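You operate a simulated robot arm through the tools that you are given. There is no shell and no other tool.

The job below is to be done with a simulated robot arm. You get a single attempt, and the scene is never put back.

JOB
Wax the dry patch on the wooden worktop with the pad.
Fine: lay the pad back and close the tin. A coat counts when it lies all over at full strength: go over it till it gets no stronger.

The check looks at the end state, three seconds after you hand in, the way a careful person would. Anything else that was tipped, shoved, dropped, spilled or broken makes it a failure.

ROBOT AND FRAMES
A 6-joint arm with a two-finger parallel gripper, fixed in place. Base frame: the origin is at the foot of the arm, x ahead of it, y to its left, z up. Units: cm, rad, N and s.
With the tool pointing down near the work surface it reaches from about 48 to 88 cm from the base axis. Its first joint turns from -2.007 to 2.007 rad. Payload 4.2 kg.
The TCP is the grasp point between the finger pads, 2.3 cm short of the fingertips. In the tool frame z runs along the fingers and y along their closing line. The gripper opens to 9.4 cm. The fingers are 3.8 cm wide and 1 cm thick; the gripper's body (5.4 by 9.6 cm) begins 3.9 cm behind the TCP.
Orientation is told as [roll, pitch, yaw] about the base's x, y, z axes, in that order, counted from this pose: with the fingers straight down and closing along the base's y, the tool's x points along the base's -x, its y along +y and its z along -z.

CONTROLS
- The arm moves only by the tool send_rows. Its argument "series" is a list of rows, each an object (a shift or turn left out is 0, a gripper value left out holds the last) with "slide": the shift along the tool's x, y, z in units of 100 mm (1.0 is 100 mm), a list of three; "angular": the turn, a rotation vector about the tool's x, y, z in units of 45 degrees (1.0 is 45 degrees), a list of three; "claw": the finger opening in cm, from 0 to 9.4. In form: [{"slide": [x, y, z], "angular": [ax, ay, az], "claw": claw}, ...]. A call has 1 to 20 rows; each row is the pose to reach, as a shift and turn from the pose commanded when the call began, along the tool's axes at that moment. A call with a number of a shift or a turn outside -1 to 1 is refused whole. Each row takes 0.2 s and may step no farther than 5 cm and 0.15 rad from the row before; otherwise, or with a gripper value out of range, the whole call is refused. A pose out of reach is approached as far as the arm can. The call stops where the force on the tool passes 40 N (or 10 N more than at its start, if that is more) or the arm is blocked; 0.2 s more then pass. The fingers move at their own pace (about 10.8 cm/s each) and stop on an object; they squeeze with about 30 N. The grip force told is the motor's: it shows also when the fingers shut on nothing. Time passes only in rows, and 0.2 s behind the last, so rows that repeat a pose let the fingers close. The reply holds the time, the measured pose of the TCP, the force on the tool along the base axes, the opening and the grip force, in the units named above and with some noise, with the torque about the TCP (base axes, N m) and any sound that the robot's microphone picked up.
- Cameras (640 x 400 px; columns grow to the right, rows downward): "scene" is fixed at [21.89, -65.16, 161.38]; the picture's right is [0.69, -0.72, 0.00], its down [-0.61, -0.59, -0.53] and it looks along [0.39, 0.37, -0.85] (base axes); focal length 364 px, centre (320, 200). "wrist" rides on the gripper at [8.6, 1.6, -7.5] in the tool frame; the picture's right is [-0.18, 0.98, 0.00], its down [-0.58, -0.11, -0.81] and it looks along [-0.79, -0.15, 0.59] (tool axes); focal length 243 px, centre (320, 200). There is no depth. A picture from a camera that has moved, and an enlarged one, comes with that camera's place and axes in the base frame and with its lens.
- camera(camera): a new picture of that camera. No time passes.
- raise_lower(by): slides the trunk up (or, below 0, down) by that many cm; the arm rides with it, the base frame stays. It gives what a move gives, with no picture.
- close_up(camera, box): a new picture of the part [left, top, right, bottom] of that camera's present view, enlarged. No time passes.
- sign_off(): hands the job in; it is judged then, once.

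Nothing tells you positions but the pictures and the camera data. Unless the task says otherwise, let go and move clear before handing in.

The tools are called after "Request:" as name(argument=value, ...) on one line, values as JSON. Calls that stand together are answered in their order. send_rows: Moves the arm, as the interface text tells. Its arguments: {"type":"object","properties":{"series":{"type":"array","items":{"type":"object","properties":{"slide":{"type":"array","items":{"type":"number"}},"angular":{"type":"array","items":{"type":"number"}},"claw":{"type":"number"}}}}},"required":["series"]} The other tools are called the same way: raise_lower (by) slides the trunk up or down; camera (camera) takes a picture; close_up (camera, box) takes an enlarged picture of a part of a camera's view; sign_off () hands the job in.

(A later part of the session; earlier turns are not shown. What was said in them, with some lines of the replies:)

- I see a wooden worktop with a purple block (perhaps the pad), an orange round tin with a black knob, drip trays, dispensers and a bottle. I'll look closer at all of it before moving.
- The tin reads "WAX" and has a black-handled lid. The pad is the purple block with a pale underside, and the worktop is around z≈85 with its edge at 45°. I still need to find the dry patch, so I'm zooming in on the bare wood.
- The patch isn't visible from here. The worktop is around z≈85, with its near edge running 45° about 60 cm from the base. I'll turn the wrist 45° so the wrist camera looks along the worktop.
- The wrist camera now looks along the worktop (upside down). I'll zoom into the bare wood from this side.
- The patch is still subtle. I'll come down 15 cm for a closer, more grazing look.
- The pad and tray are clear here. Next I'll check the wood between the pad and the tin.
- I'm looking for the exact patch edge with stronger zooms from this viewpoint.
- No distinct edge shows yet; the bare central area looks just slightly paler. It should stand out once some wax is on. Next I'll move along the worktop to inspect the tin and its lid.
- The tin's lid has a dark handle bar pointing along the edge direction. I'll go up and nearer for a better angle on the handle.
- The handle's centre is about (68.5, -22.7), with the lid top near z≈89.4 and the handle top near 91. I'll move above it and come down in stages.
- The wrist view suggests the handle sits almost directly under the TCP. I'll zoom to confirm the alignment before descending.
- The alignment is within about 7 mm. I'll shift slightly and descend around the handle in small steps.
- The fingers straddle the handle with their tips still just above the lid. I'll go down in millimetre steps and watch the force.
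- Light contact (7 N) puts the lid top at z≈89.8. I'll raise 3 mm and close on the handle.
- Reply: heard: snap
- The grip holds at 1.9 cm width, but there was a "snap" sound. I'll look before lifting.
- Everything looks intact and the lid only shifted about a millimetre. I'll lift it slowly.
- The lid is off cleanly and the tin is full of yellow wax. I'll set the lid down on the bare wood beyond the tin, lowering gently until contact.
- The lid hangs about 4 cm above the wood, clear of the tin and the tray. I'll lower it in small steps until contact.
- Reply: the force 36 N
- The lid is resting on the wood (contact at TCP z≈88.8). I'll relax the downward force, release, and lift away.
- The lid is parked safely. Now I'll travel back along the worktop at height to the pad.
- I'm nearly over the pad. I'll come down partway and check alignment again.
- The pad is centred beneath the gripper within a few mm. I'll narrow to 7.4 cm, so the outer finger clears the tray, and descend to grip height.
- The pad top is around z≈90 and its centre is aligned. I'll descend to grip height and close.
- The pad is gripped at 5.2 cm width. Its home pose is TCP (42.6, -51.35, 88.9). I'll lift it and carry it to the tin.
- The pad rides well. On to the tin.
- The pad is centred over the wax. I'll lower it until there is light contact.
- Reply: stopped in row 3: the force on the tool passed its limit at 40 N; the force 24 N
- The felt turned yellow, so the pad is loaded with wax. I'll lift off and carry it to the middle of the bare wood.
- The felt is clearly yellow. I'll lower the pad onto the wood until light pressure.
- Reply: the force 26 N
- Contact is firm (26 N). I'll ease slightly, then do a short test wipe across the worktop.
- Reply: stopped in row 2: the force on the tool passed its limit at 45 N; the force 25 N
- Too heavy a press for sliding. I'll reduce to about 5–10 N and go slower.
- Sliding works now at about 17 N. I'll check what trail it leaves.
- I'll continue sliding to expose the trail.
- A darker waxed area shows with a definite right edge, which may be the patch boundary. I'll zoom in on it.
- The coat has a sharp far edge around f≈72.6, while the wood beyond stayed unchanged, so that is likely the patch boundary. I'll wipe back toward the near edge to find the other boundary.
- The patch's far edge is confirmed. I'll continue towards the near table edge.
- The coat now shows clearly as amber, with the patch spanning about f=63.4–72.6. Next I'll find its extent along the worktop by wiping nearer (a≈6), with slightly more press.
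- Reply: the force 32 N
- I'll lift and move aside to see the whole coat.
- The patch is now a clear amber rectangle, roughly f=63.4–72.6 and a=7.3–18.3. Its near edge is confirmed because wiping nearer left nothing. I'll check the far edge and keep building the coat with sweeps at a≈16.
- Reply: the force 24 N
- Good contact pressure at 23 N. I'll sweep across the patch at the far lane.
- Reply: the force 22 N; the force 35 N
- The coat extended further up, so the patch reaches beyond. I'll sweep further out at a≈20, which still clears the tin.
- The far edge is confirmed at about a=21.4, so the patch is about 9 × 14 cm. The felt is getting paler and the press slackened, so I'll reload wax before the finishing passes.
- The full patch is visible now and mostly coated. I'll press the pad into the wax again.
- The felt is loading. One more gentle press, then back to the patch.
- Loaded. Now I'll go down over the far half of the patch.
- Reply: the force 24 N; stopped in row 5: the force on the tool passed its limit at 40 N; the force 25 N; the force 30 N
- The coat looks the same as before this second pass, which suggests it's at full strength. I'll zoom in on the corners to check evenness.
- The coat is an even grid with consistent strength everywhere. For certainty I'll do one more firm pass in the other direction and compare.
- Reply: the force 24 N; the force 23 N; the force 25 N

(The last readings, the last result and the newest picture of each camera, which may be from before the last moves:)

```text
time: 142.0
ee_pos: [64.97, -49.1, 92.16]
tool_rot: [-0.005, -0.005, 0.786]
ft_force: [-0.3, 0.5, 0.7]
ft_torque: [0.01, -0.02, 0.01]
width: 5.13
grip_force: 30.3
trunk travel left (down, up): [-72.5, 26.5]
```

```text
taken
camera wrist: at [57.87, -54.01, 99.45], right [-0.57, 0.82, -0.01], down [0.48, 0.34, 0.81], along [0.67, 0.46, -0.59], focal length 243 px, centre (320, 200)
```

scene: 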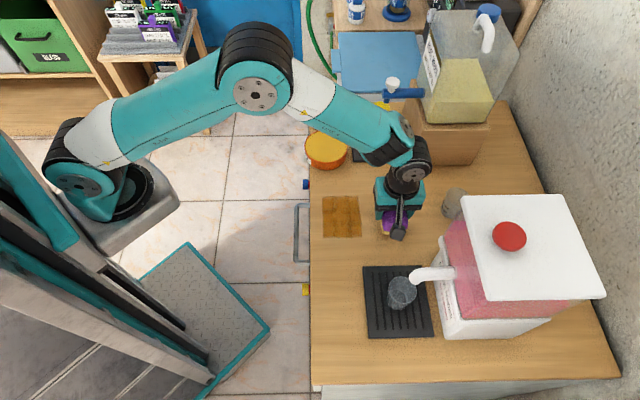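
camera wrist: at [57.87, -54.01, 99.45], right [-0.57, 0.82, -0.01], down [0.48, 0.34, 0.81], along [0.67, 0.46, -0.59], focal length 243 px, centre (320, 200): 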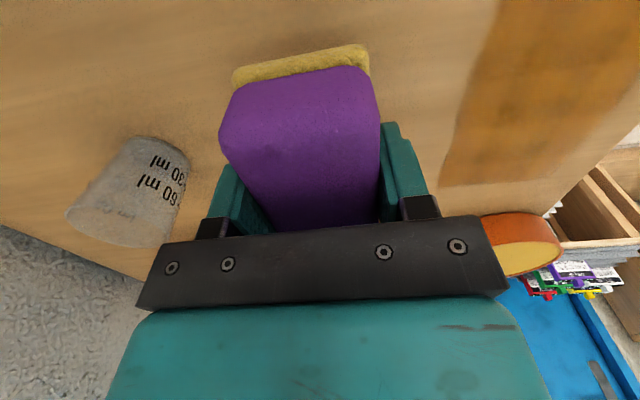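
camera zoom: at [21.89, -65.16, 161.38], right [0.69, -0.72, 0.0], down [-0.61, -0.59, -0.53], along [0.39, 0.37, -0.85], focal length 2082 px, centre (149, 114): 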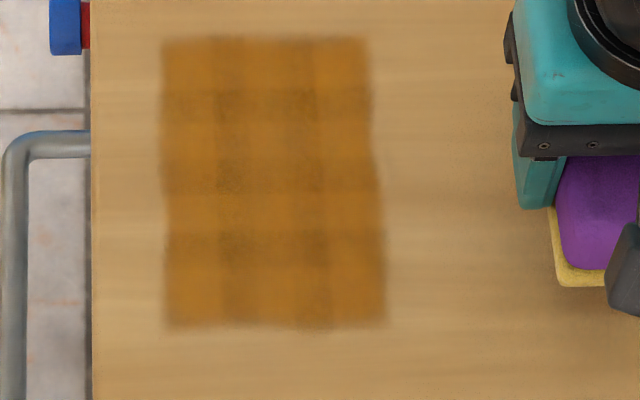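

The coat is unchanged after a third pass, so it's at full strength. Now I'll carry the pad back to its original spot.

Request:
send_rows(series=[{"slide": [0, 0, -0.3]}, {"slide": [0, 0.2, -0.6]}, {"slide": [0, 0.6, -0.7]}, {"slide": [0, 1.0, -0.7]}, {"slide": [0, 1.0, -0.7]}])

Request:
send_rows(series=[{"slide": [0.1, 0.2, 0]}, {"slide": [0.3, 0.42, 0]}, {"slide": [0.7, 0.42, 0]}, {"slide": [1.0, 0.42, 0]}, {"slide": [1.0, 0.42, 0]}])

Request:
send_rows(series=[{"slide": [0.4, 0, 0]}, {"slide": [0.74, 0, 0]}, {"slide": [0.74, 0, 0]}])

Request:
camera(camera="scene")

Request:
camera(camera="wrist")

```text
time: 143.2
ee_pos: [57.57, -41.92, 99.22]
tool_rot: [-0.007, -0.004, 0.787]
ft_force: [0.3, 0.4, -0.1]
ft_torque: [0.0, -0.02, 0.03]
width: 5.14
grip_force: 29.8
trunk travel left (down, up): [-72.5, 26.5]
```

```text
time: 144.4
ee_pos: [47.51, -46.31, 98.95]
tool_rot: [-0.008, -0.005, 0.786]
ft_force: [0.2, 1.0, -0.5]
ft_torque: [0.02, 0.03, 0.0]
width: 5.11
grip_force: 29.6
trunk travel left (down, up): [-72.5, 26.5]
```

```text
time: 145.2
ee_pos: [42.45, -51.24, 99.28]
tool_rot: [-0.005, -0.004, 0.787]
ft_force: [0.2, -1.4, -0.1]
ft_torque: [-0.01, 0.01, -0.01]
width: 5.16
grip_force: 29.9
trunk travel left (down, up): [-72.5, 26.5]
```

```text
taken
```

scene: 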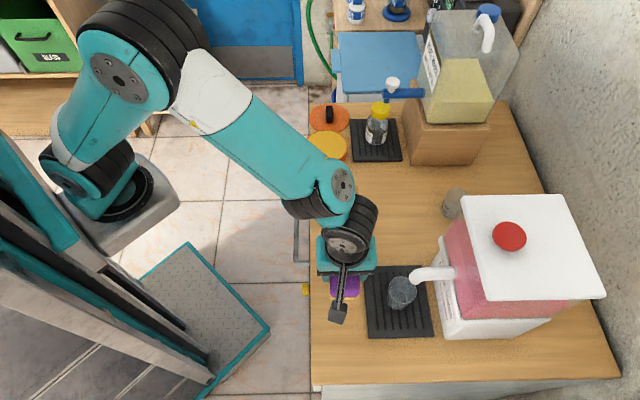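

```text
taken
camera wrist: at [35.35, -56.2, 106.71], right [-0.57, 0.82, 0.0], down [0.48, 0.34, 0.81], along [0.67, 0.46, -0.59], focal length 243 px, centre (320, 200)
```

wrist: 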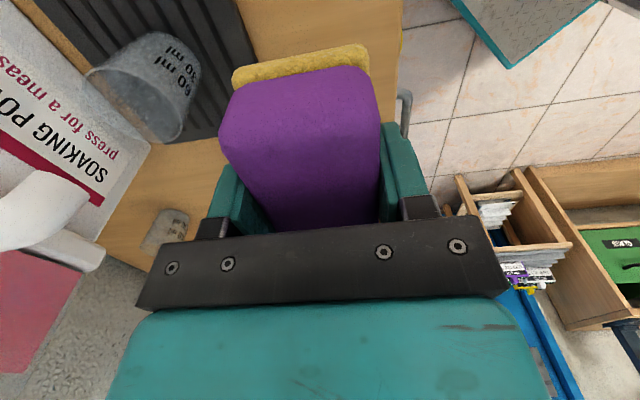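

I'm over the home spot. Lowering the pad gently.

Request:
send_rows(series=[{"slide": [0, 0, 0.3]}, {"slide": [0, 0, 0.6]}, {"slide": [0, 0, 0.85]}, {"slide": [0, 0, 1.0]}, {"slide": [0, 0, 1.0]}])

Request:
send_rows(series=[{"slide": [0, 0, 0.03]}, {"slide": [0, 0, 0.06]}, {"slide": [0, 0, 0.075]}, {"slide": [0, 0, 0.075]}])

```text
time: 146.4
ee_pos: [42.59, -51.49, 89.27]
tool_rot: [-0.006, -0.004, 0.789]
ft_force: [0.1, 0.2, 0.1]
ft_torque: [-0.07, 0.05, 0.0]
width: 5.15
grip_force: 29.5
trunk travel left (down, up): [-72.5, 26.5]
```

```text
time: 147.4
ee_pos: [42.43, -51.55, 88.29]
tool_rot: [-0.007, -0.005, 0.787]
ft_force: [-0.1, -0.6, 0.6]
ft_torque: [0.07, -0.05, -0.02]
width: 5.15
grip_force: 30.2
trunk travel left (down, up): [-72.5, 26.5]
```

Request:
send_rows(series=[{"slide": [0, 0, 0.01]}, {"slide": [0, 0, 0.015]}, {"slide": [0, 0, 0.015]}])

Request:
close_up(camera="scene", box=[290, 220, 418, 340])

```text
time: 148.2
ee_pos: [42.52, -51.56, 88.41]
tool_rot: [-0.011, -0.004, 0.786]
ft_force: [2.3, -2.8, 26.0]
ft_torque: [0.53, 0.18, 0.0]
width: 5.17
grip_force: 29.2
trunk travel left (down, up): [-72.5, 26.5]
```

```text
3.33 times, centred on (354, 280) of scene
camera zoom: at [21.89, -65.16, 161.38], right [0.69, -0.72, 0.0], down [-0.61, -0.59, -0.53], along [0.39, 0.37, -0.85], focal length 1214 px, centre (207, -67)
```

zoom: 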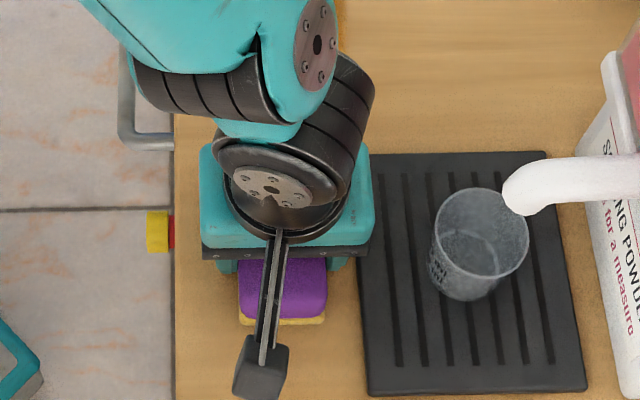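

The pad is firmly on the wood at its original spot. I'll ease off the pressure, release, and rise.

Request:
send_rows(series=[{"slide": [0, 0, -0.008]}, {"slide": [0, 0, -0.012]}, {"slide": [0, 0, -0.012], "claw": 6.4}, {"slide": [0, 0, -0.012], "claw": 6.4}, {"slide": [0, 0, -0.012], "claw": 6.4}, {"slide": [0, 0, -0.15]}, {"slide": [0, 0, -0.4]}, {"slide": [0, 0, -0.7]}, {"slide": [0, 0, -1.0]}, {"slide": [0, 0, -1.0]}])

Request:
send_rows(series=[{"slide": [0, 0, -0.3]}, {"slide": [0, 0, -0.6]}, {"slide": [0, 0, -0.9]}, {"slide": [-0.4, 0, -0.9]}, {"slide": [-0.8, 0, -0.9]}, {"slide": [-1.0, 0, -0.9]}])

Request:
camera(camera="scene")

Request:
camera(camera="wrist")

Request:
close_up(camera="scene", box=[290, 240, 418, 340])

```text
time: 150.4
ee_pos: [42.56, -51.43, 98.07]
tool_rot: [-0.003, -0.005, 0.787]
ft_force: [0.2, 0.0, 0.1]
ft_torque: [-0.01, -0.01, 0.01]
width: 6.39
grip_force: 0.1
trunk travel left (down, up): [-72.5, 26.5]
```

```text
time: 151.8
ee_pos: [49.55, -44.12, 107.07]
tool_rot: [-0.009, -0.005, 0.787]
ft_force: [0.3, -0.3, -0.3]
ft_torque: [0.01, -0.04, 0.01]
width: 6.4
grip_force: 0.0
trunk travel left (down, up): [-72.5, 26.5]
```

```text
taken
```

scene: 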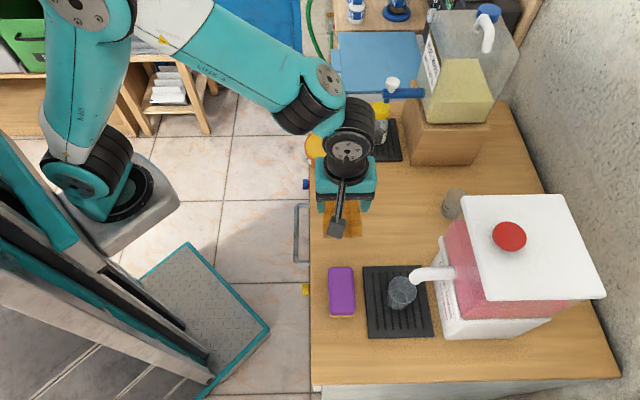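

```text
taken
camera wrist: at [42.29, -49.21, 114.61], right [-0.57, 0.82, -0.01], down [0.48, 0.34, 0.81], along [0.67, 0.46, -0.59], focal length 243 px, centre (320, 200)
```

wrist: 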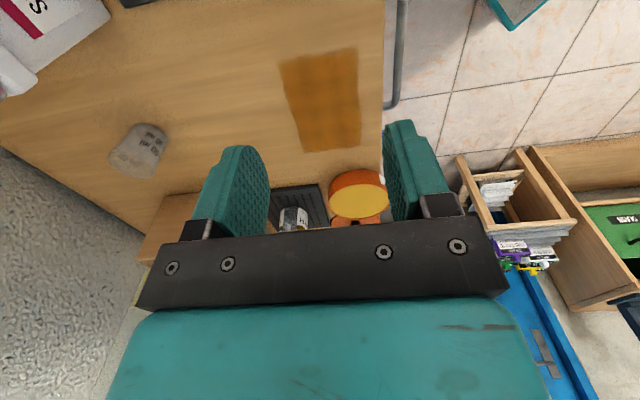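

```text
4.00 times, centred on (354, 290) of scene
camera zoom: at [21.89, -65.16, 161.38], right [0.69, -0.72, 0.0], down [-0.61, -0.59, -0.53], along [0.39, 0.37, -0.85], focal length 1457 px, centre (184, -160)
```

zoom: 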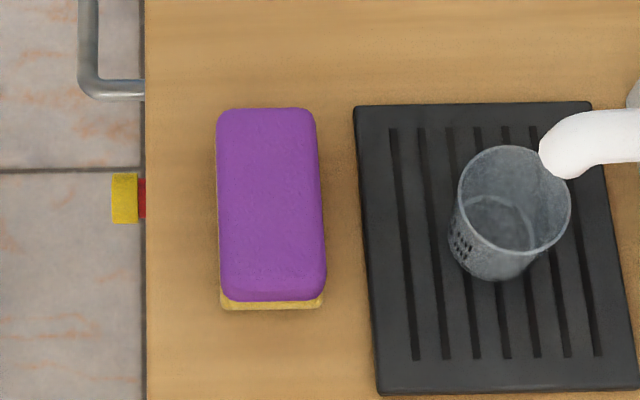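

The pad is back home and the coat is intact. Now back to the lid.

Request:
send_rows(series=[{"slide": [-0.4, 0, 0], "claw": 5}, {"slide": [-0.8, 0, 0]}, {"slide": [-1.0, 0, 0]}])

Request:
send_rows(series=[{"slide": [-0.4, 0, 0]}, {"slide": [-0.8, 0, 0]}, {"slide": [-1.0, 0, 0]}])

Request:
send_rows(series=[{"slide": [-0.4, 0.02, 0]}, {"slide": [-0.8, 0.04, 0]}, {"slide": [-1.0, 0.07, 0]}])

Request:
send_rows(series=[{"slide": [-0.4, 0, 0]}, {"slide": [-0.8, 0, 0]}, {"slide": [-1.0, 0, 0]}, {"slide": [-1.0, 0, 0.3]}, {"slide": [-1.0, 0, 0.6]}, {"slide": [-1.0, 0, 0.8]}, {"slide": [-1.0, 0, 0.8]}])

Request:
camera(camera="wrist")

Request:
close_up(camera="scene", box=[280, 70, 408, 170])

```text
time: 152.6
ee_pos: [56.49, -36.89, 107.17]
tool_rot: [-0.007, -0.006, 0.787]
ft_force: [-0.2, -1.1, 0.0]
ft_torque: [0.01, -0.03, 0.01]
width: 4.97
grip_force: 0.0
trunk travel left (down, up): [-72.5, 26.5]
```

```text
time: 153.4
ee_pos: [63.54, -29.92, 107.31]
tool_rot: [-0.005, -0.005, 0.787]
ft_force: [-0.1, 0.5, 0.5]
ft_torque: [0.04, 0.02, -0.01]
width: 5.0
grip_force: 0.1
trunk travel left (down, up): [-72.5, 26.5]
```

```text
time: 154.2
ee_pos: [70.06, -22.31, 107.11]
tool_rot: [-0.005, -0.006, 0.788]
ft_force: [-0.3, -0.7, -0.5]
ft_torque: [0.0, -0.04, -0.04]
width: 4.99
grip_force: 0.2
trunk travel left (down, up): [-72.5, 26.5]
```

```text
time: 155.8
ee_pos: [77.27, -15.33, 99.57]
tool_rot: [-0.007, -0.005, 0.788]
ft_force: [0.5, 0.0, -0.4]
ft_torque: [-0.02, 0.0, 0.02]
width: 5.0
grip_force: 0.0
trunk travel left (down, up): [-72.5, 26.5]
```

```text
taken
camera wrist: at [70.06, -20.32, 106.87], right [-0.57, 0.82, -0.01], down [0.48, 0.34, 0.81], along [0.67, 0.46, -0.59], focal length 243 px, centre (320, 200)
```

wrist: 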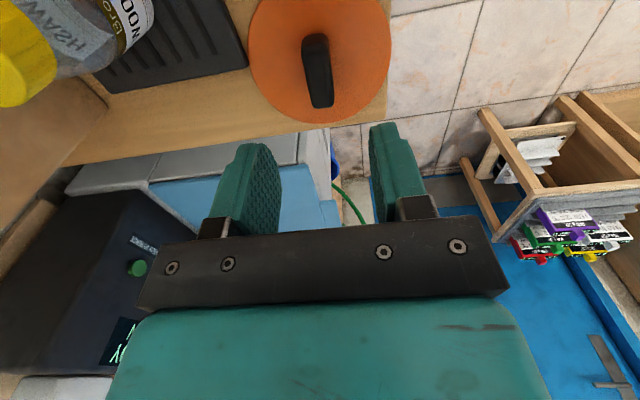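

```text
4.00 times, centred on (344, 120) of scene
camera zoom: at [21.89, -65.16, 161.38], right [0.69, -0.72, 0.0], down [-0.61, -0.59, -0.53], along [0.39, 0.37, -0.85], focal length 1457 px, centre (224, 520)
```

zoom: 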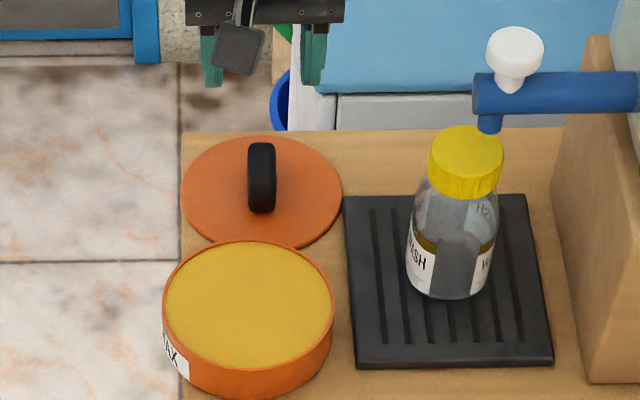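

The lid and tin are in place as left. I'll correct 1 cm along, then descend around the lid's handle.

Request:
send_rows(series=[{"slide": [-0.1, -0.01, 0]}, {"slide": [-0.1, -0.01, 0.3]}, {"slide": [-0.1, -0.01, 0.6]}, {"slide": [-0.1, -0.01, 0.8]}, {"slide": [-0.1, -0.01, 0.95]}, {"slide": [-0.1, -0.01, 0.95]}])

Request:
camera(camera="wrist")

Request:
close_up(camera="scene", box=[290, 85, 386, 145])

```text
time: 157.2
ee_pos: [78.16, -14.74, 90.13]
tool_rot: [-0.007, -0.005, 0.787]
ft_force: [0.4, 0.0, -0.3]
ft_torque: [0.02, 0.03, 0.01]
width: 4.98
grip_force: 0.1
trunk travel left (down, up): [-72.5, 26.5]
```

```text
taken
camera wrist: at [70.91, -19.8, 97.45], right [-0.57, 0.82, -0.01], down [0.48, 0.34, 0.81], along [0.67, 0.46, -0.59], focal length 243 px, centre (320, 200)
```

wrist: 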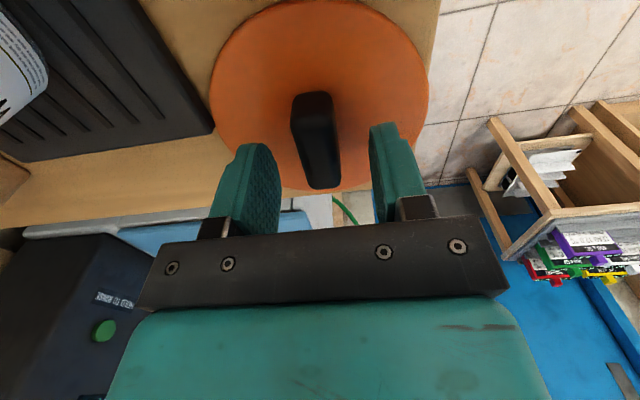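

```text
6.67 times, centred on (338, 115) of scene
camera zoom: at [21.89, -65.16, 161.38], right [0.69, -0.72, 0.0], down [-0.61, -0.59, -0.53], along [0.39, 0.37, -0.85], focal length 2429 px, centre (200, 767)
```

zoom: 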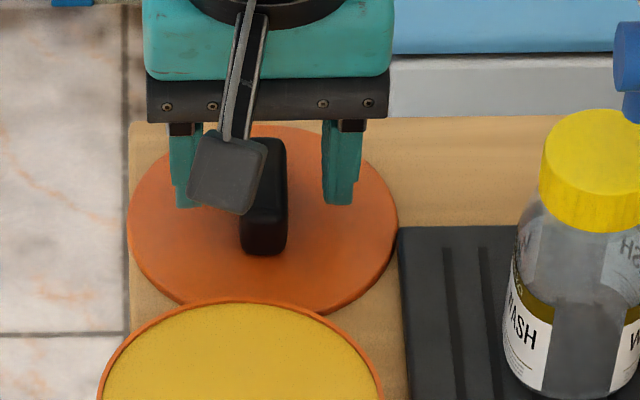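

Aligned. I'll descend the last bit and close on the handle.

Request:
send_rows(series=[{"slide": [0, 0, 0.05]}, {"slide": [0, 0, 0.1]}, {"slide": [0, 0, 0.12]}, {"slide": [0, 0, 0.12]}])

Request:
send_rows(series=[{"slide": [0, 0, 0], "claw": 0}, {"slide": [0, 0, 0], "claw": 0}, {"slide": [0, 0, 0], "claw": 0}, {"slide": [0, 0, 0], "claw": 0}])

```text
time: 158.2
ee_pos: [78.13, -14.96, 88.88]
tool_rot: [-0.007, -0.005, 0.788]
ft_force: [-0.1, -0.6, -0.1]
ft_torque: [0.0, 0.02, 0.0]
width: 4.99
grip_force: 0.1
trunk travel left (down, up): [-72.5, 26.5]
```

```text
time: 159.2
ee_pos: [78.11, -14.77, 88.87]
tool_rot: [-0.007, -0.005, 0.788]
ft_force: [-0.6, 0.3, 0.2]
ft_torque: [0.02, 0.05, 0.0]
width: 1.93
grip_force: 30.0
trunk travel left (down, up): [-72.5, 26.5]
```

Handle gripped. I'll lift the lid and bring it back over the tin.

Request:
send_rows(series=[{"slide": [0, 0, -0.05]}, {"slide": [0, 0, -0.2]}, {"slide": [0, 0, -0.45]}, {"slide": [0, 0, -0.7]}, {"slide": [0, 0, -0.9]}, {"slide": [0.2, 0, -0.9]}, {"slide": [0.5, 0.05, -0.9]}, {"slide": [0.8, 0.1, -0.9]}, {"slide": [1.0, 0.1, -0.9]}, {"slide": [1.0, 0.1, -0.9]}])

Request:
send_rows(series=[{"slide": [0.15, 0.02, 0]}, {"slide": [0.28, 0.036, 0]}, {"slide": [0.28, 0.036, 0]}, {"slide": [0.28, 0.036, 0]}])

Request:
close_up(camera="scene", box=[280, 90, 392, 170])

Request:
camera(camera="wrist")

```text
time: 161.4
ee_pos: [70.31, -21.18, 97.92]
tool_rot: [-0.008, -0.006, 0.788]
ft_force: [-0.9, -0.1, -0.3]
ft_torque: [0.0, 0.01, 0.01]
width: 1.92
grip_force: 30.4
trunk travel left (down, up): [-72.5, 26.5]
```

```text
time: 162.4
ee_pos: [68.05, -23.0, 97.84]
tool_rot: [-0.006, -0.005, 0.787]
ft_force: [0.7, -0.1, -0.7]
ft_torque: [0.01, -0.02, 0.0]
width: 1.9
grip_force: 30.3
trunk travel left (down, up): [-72.5, 26.5]
```

```text
5.00 times, centred on (336, 130) of scene
camera zoom: at [21.89, -65.16, 161.38], right [0.69, -0.72, 0.0], down [-0.61, -0.59, -0.53], along [0.39, 0.37, -0.85], focal length 1822 px, centre (240, 550)
```

zoom: 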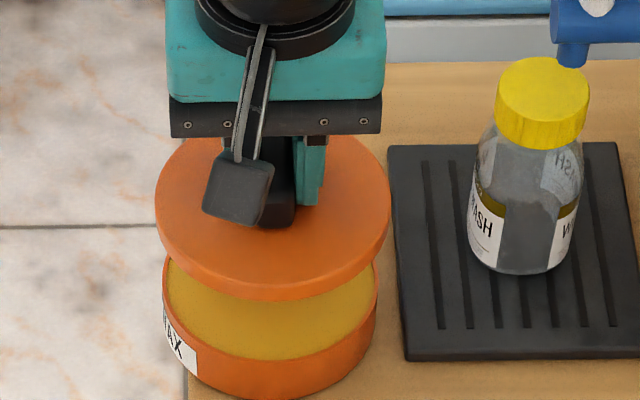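

```text
taken
camera wrist: at [60.89, -27.98, 105.21], right [-0.57, 0.82, -0.01], down [0.48, 0.34, 0.81], along [0.67, 0.46, -0.59], focal length 243 px, centre (320, 200)
```

wrist: 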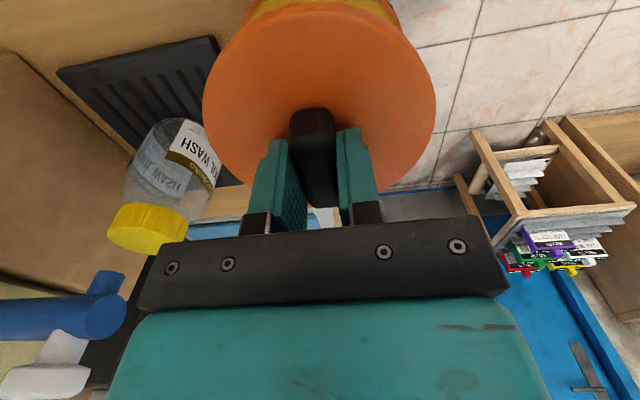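

The lid lines up over the tin. Lowering it.

Request:
send_rows(series=[{"slide": [0, 0, 0.2]}, {"slide": [0, 0, 0.35]}, {"slide": [0, 0, 0.45]}, {"slide": [0, 0, 0.5]}, {"slide": [0, 0, 0.5]}])

Request:
close_up(camera="scene", box=[280, 100, 376, 175])

Request:
close_up(camera="wrist", box=[180, 0, 460, 200])

```text
time: 163.6
ee_pos: [67.99, -22.94, 92.5]
tool_rot: [-0.006, -0.006, 0.788]
ft_force: [0.1, -0.2, -0.4]
ft_torque: [0.01, -0.04, 0.0]
width: 1.91
grip_force: 29.6
trunk travel left (down, up): [-72.5, 26.5]
```

```text
5.33 times, centred on (328, 138) of scene
camera zoom: at [21.89, -65.16, 161.38], right [0.69, -0.72, 0.0], down [-0.61, -0.59, -0.53], along [0.39, 0.37, -0.85], focal length 1943 px, centre (277, 533)
```

zoom: 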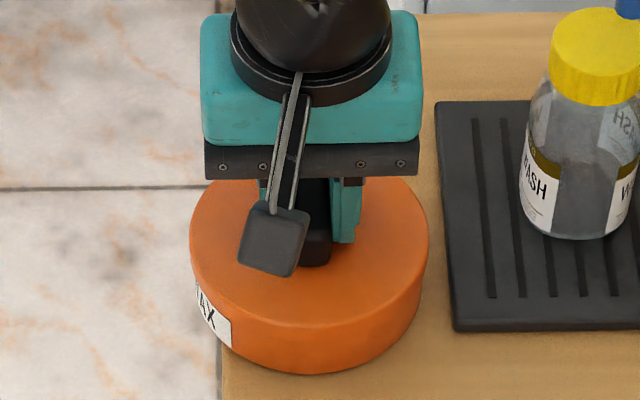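

```text
2.00 times, centred on (320, 100) of wrist
camera zoom: at [60.82, -27.93, 99.93], right [-0.57, 0.82, -0.01], down [0.48, 0.34, 0.81], along [0.67, 0.46, -0.59], focal length 485 px, centre (320, 400)
```

zoom: 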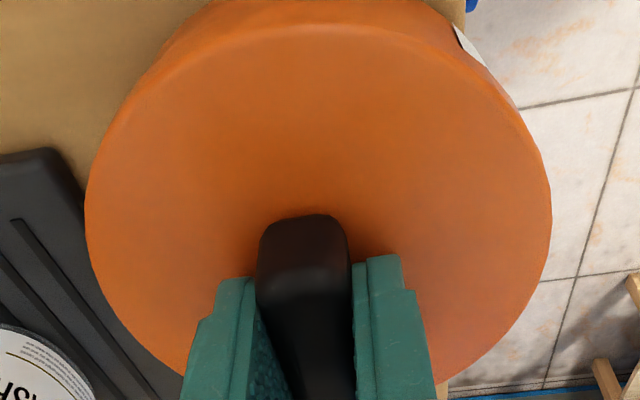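

Request:
send_rows(series=[{"slide": [-0.01, 0, 0.01]}, {"slide": [-0.01, 0, 0.02]}, {"slide": [-0.01, 0, 0.03]}, {"slide": [-0.01, 0, 0.03]}])

Request:
send_rows(series=[{"slide": [0, 0, 0.01]}, {"slide": [0, 0, 0.02]}, {"slide": [0, 0, 0.02]}])

```text
time: 164.6
ee_pos: [68.07, -22.98, 92.22]
tool_rot: [-0.007, -0.006, 0.788]
ft_force: [0.6, 0.3, -0.2]
ft_torque: [0.01, 0.02, 0.0]
width: 1.9
grip_force: 30.1
trunk travel left (down, up): [-72.5, 26.5]
```

```text
time: 165.4
ee_pos: [68.16, -22.95, 92.07]
tool_rot: [-0.009, -0.005, 0.787]
ft_force: [0.0, 0.2, -0.3]
ft_torque: [-0.01, -0.01, -0.01]
width: 1.92
grip_force: 29.8
trunk travel left (down, up): [-72.5, 26.5]
```

Request:
send_rows(series=[{"slide": [0, 0, 0.01]}, {"slide": [0, 0, 0.02]}, {"slide": [0, 0, 0.02]}])

Request:
send_rows(series=[{"slide": [0, 0, 0.01]}, {"slide": [0, 0, 0.02]}, {"slide": [0, 0, 0.02]}])

Request:
close_up(camera="scene", box=[280, 100, 376, 175])

```text
time: 166.2
ee_pos: [68.0, -23.02, 92.12]
tool_rot: [-0.007, -0.005, 0.787]
ft_force: [-14.7, -1.0, 27.4]
ft_torque: [-0.15, 0.56, 0.07]
width: 1.91
grip_force: 29.3
trunk travel left (down, up): [-72.5, 26.5]
heard: snap
```

```text
time: 167.0
ee_pos: [68.06, -22.97, 92.01]
tool_rot: [-0.01, -0.004, 0.788]
ft_force: [-14.6, 0.5, 21.0]
ft_torque: [0.39, 0.3, 0.21]
width: 1.94
grip_force: 30.3
trunk travel left (down, up): [-72.5, 26.5]
stopped in row 3: the force on the tool passed its limit at 42 N (the readings are from after the stop); the commanded pose is now the measured one
```

```text
5.33 times, centred on (328, 138) of scene
camera zoom: at [21.89, -65.16, 161.38], right [0.69, -0.72, 0.0], down [-0.61, -0.59, -0.53], along [0.39, 0.37, -0.85], focal length 1943 px, centre (277, 533)
```

zoom: 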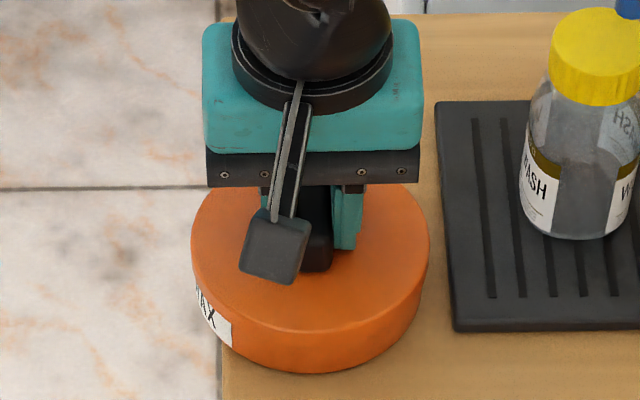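

The lid snapped on. I'll release the handle without pulling and check that it stays closed.

Request:
send_rows(series=[{"slide": [0, 0, -0.005]}, {"slide": [0, 0, -0.005], "claw": 5}, {"slide": [0, 0, -0.005], "claw": 5}, {"slide": [0, 0, -0.005], "claw": 5}])

Request:
send_rows(series=[{"slide": [0, 0, -0.1]}, {"slide": [0, 0, -0.3]}, {"slide": [0, 0, -0.6]}, {"slide": [0, 0, -1.0]}, {"slide": [0, 0, -1.0]}])

Request:
close_up(camera="scene", box=[280, 100, 376, 175])

Request:
close_up(camera="wrist", box=[180, 0, 460, 200])

```text
time: 168.0
ee_pos: [68.34, -23.01, 92.02]
tool_rot: [-0.012, -0.01, 0.786]
ft_force: [13.0, -8.3, 24.1]
ft_torque: [0.09, 0.32, 0.05]
width: 4.34
grip_force: 0.1
trunk travel left (down, up): [-72.5, 26.5]
```

```text
time: 169.2
ee_pos: [68.32, -22.66, 101.76]
tool_rot: [-0.007, -0.007, 0.789]
ft_force: [0.7, -0.8, -1.2]
ft_torque: [0.04, 0.04, -0.02]
width: 5.0
grip_force: 0.1
trunk travel left (down, up): [-72.5, 26.5]
```

```text
5.33 times, centred on (328, 138) of scene
camera zoom: at [21.89, -65.16, 161.38], right [0.69, -0.72, 0.0], down [-0.61, -0.59, -0.53], along [0.39, 0.37, -0.85], focal length 1943 px, centre (277, 533)
```

zoom: 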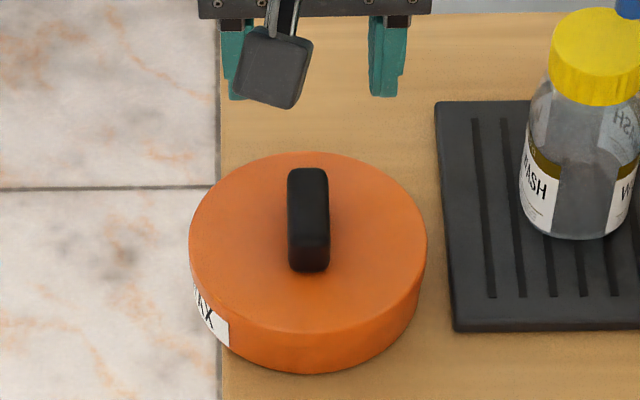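

```text
2.00 times, centred on (320, 100) of wrist
camera zoom: at [61.07, -27.69, 109.08], right [-0.57, 0.82, -0.01], down [0.48, 0.34, 0.81], along [0.67, 0.46, -0.59], focal length 485 px, centre (320, 400)
```

zoom: 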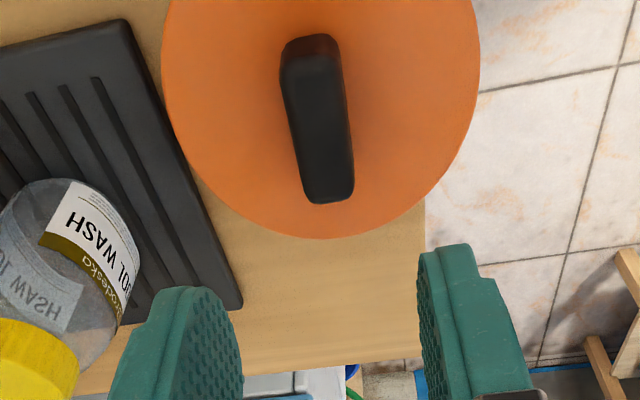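

The lid sits flush. I'll retreat up and away, then inspect the whole scene.

Request:
send_rows(series=[{"slide": [0, 0, -0.3]}, {"slide": [0, 0.1, -0.6]}, {"slide": [0, 0.4, -0.9]}, {"slide": [0, 0.8, -1.0]}, {"slide": [0, 1.0, -1.0]}, {"slide": [0, 1.0, -1.0]}])

Request:
send_rows(series=[{"slide": [0.4, 0.2, -0.2]}, {"slide": [0.8, 0.4, -0.4]}, {"slide": [1.0, 0.6, -0.5]}, {"slide": [1.0, 0.6, -0.5]}])

Request:
camera(camera="scene")

Request:
close_up(camera="scene", box=[290, 110, 370, 180])

Request:
close_up(camera="scene", box=[300, 170, 460, 270])

Request:
close_up(camera="scene", box=[300, 240, 460, 340])

```text
time: 170.6
ee_pos: [60.82, -15.73, 111.78]
tool_rot: [-0.008, -0.005, 0.788]
ft_force: [-0.2, -0.1, -0.2]
ft_torque: [-0.02, 0.0, 0.01]
width: 5.0
grip_force: 0.1
trunk travel left (down, up): [-72.5, 26.5]
```

```text
time: 171.6
ee_pos: [49.31, -18.32, 116.79]
tool_rot: [-0.01, -0.005, 0.787]
ft_force: [0.0, 0.1, 0.1]
ft_torque: [-0.01, 0.0, -0.03]
width: 5.01
grip_force: 0.0
trunk travel left (down, up): [-72.5, 26.5]
```

```text
taken
```

scene: 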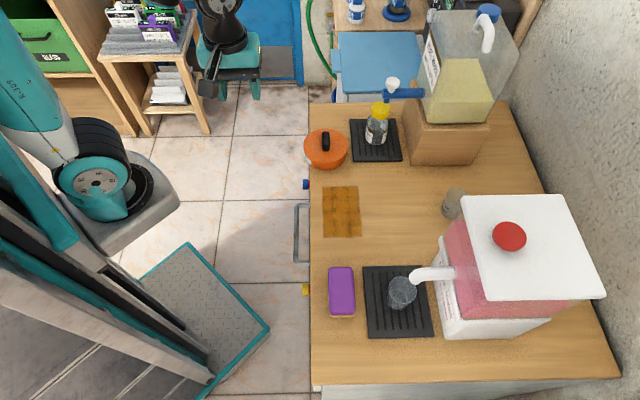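

```text
5.71 times, centred on (330, 145) of scene
camera zoom: at [21.89, -65.16, 161.38], right [0.69, -0.72, 0.0], down [-0.61, -0.59, -0.53], along [0.39, 0.37, -0.85], focal length 2082 px, centre (263, 514)
```

zoom: 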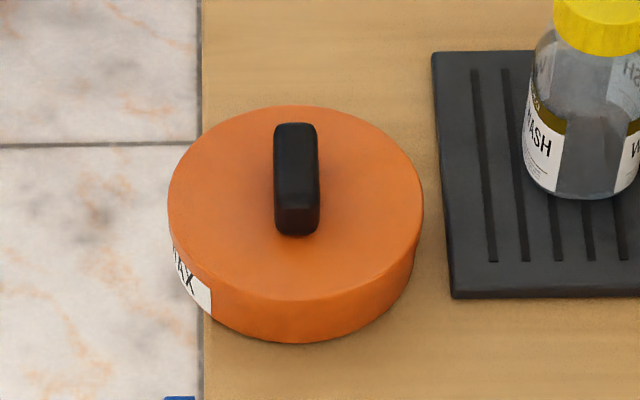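

```text
4.00 times, centred on (380, 220) of scene
camera zoom: at [21.89, -65.16, 161.38], right [0.69, -0.72, 0.0], down [-0.61, -0.59, -0.53], along [0.39, 0.37, -0.85], focal length 1457 px, centre (80, 120)
```

zoom: 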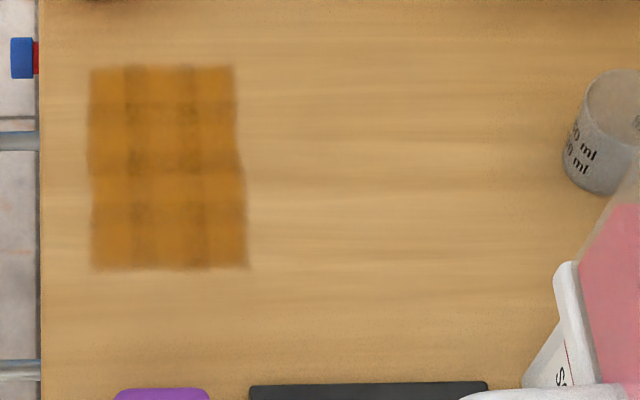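

```text
4.00 times, centred on (380, 290) of scene
camera zoom: at [21.89, -65.16, 161.38], right [0.69, -0.72, 0.0], down [-0.61, -0.59, -0.53], along [0.39, 0.37, -0.85], focal length 1457 px, centre (80, -160)
```

zoom: 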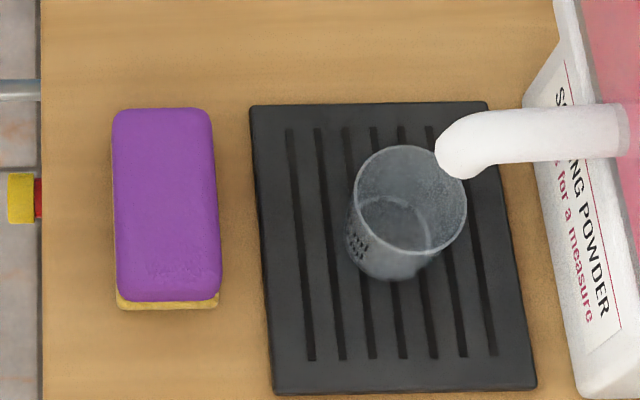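

The patch is evenly coated, the tin is closed with its lid flush, the pad is back in its place, and nothing else has moved. The arm is clear, so I'm handing in.

Request:
sign_off()

```text
The job is handed in.
```

The dry patch is waxed, the pad is back in its original spot, and the wax tin is closed. I've handed the job in.

- **Coat:** the patch was about 9 × 14 cm, between the pad and the tin. I loaded the pad twice. The coat looked the same before and after the last two rounds of wiping, so I take it to be at full strength. I swept past each edge of the patch and no wax showed there.
- **Tin:** the lid snapped back on and sits flush.
- **Pad:** it is within a few millimetres of where it started, and its felt is still yellow with wax.
- **Everything else:** in the final pictures nothing else looks moved, tipped or spilled, and the arm is clear of the worktop.
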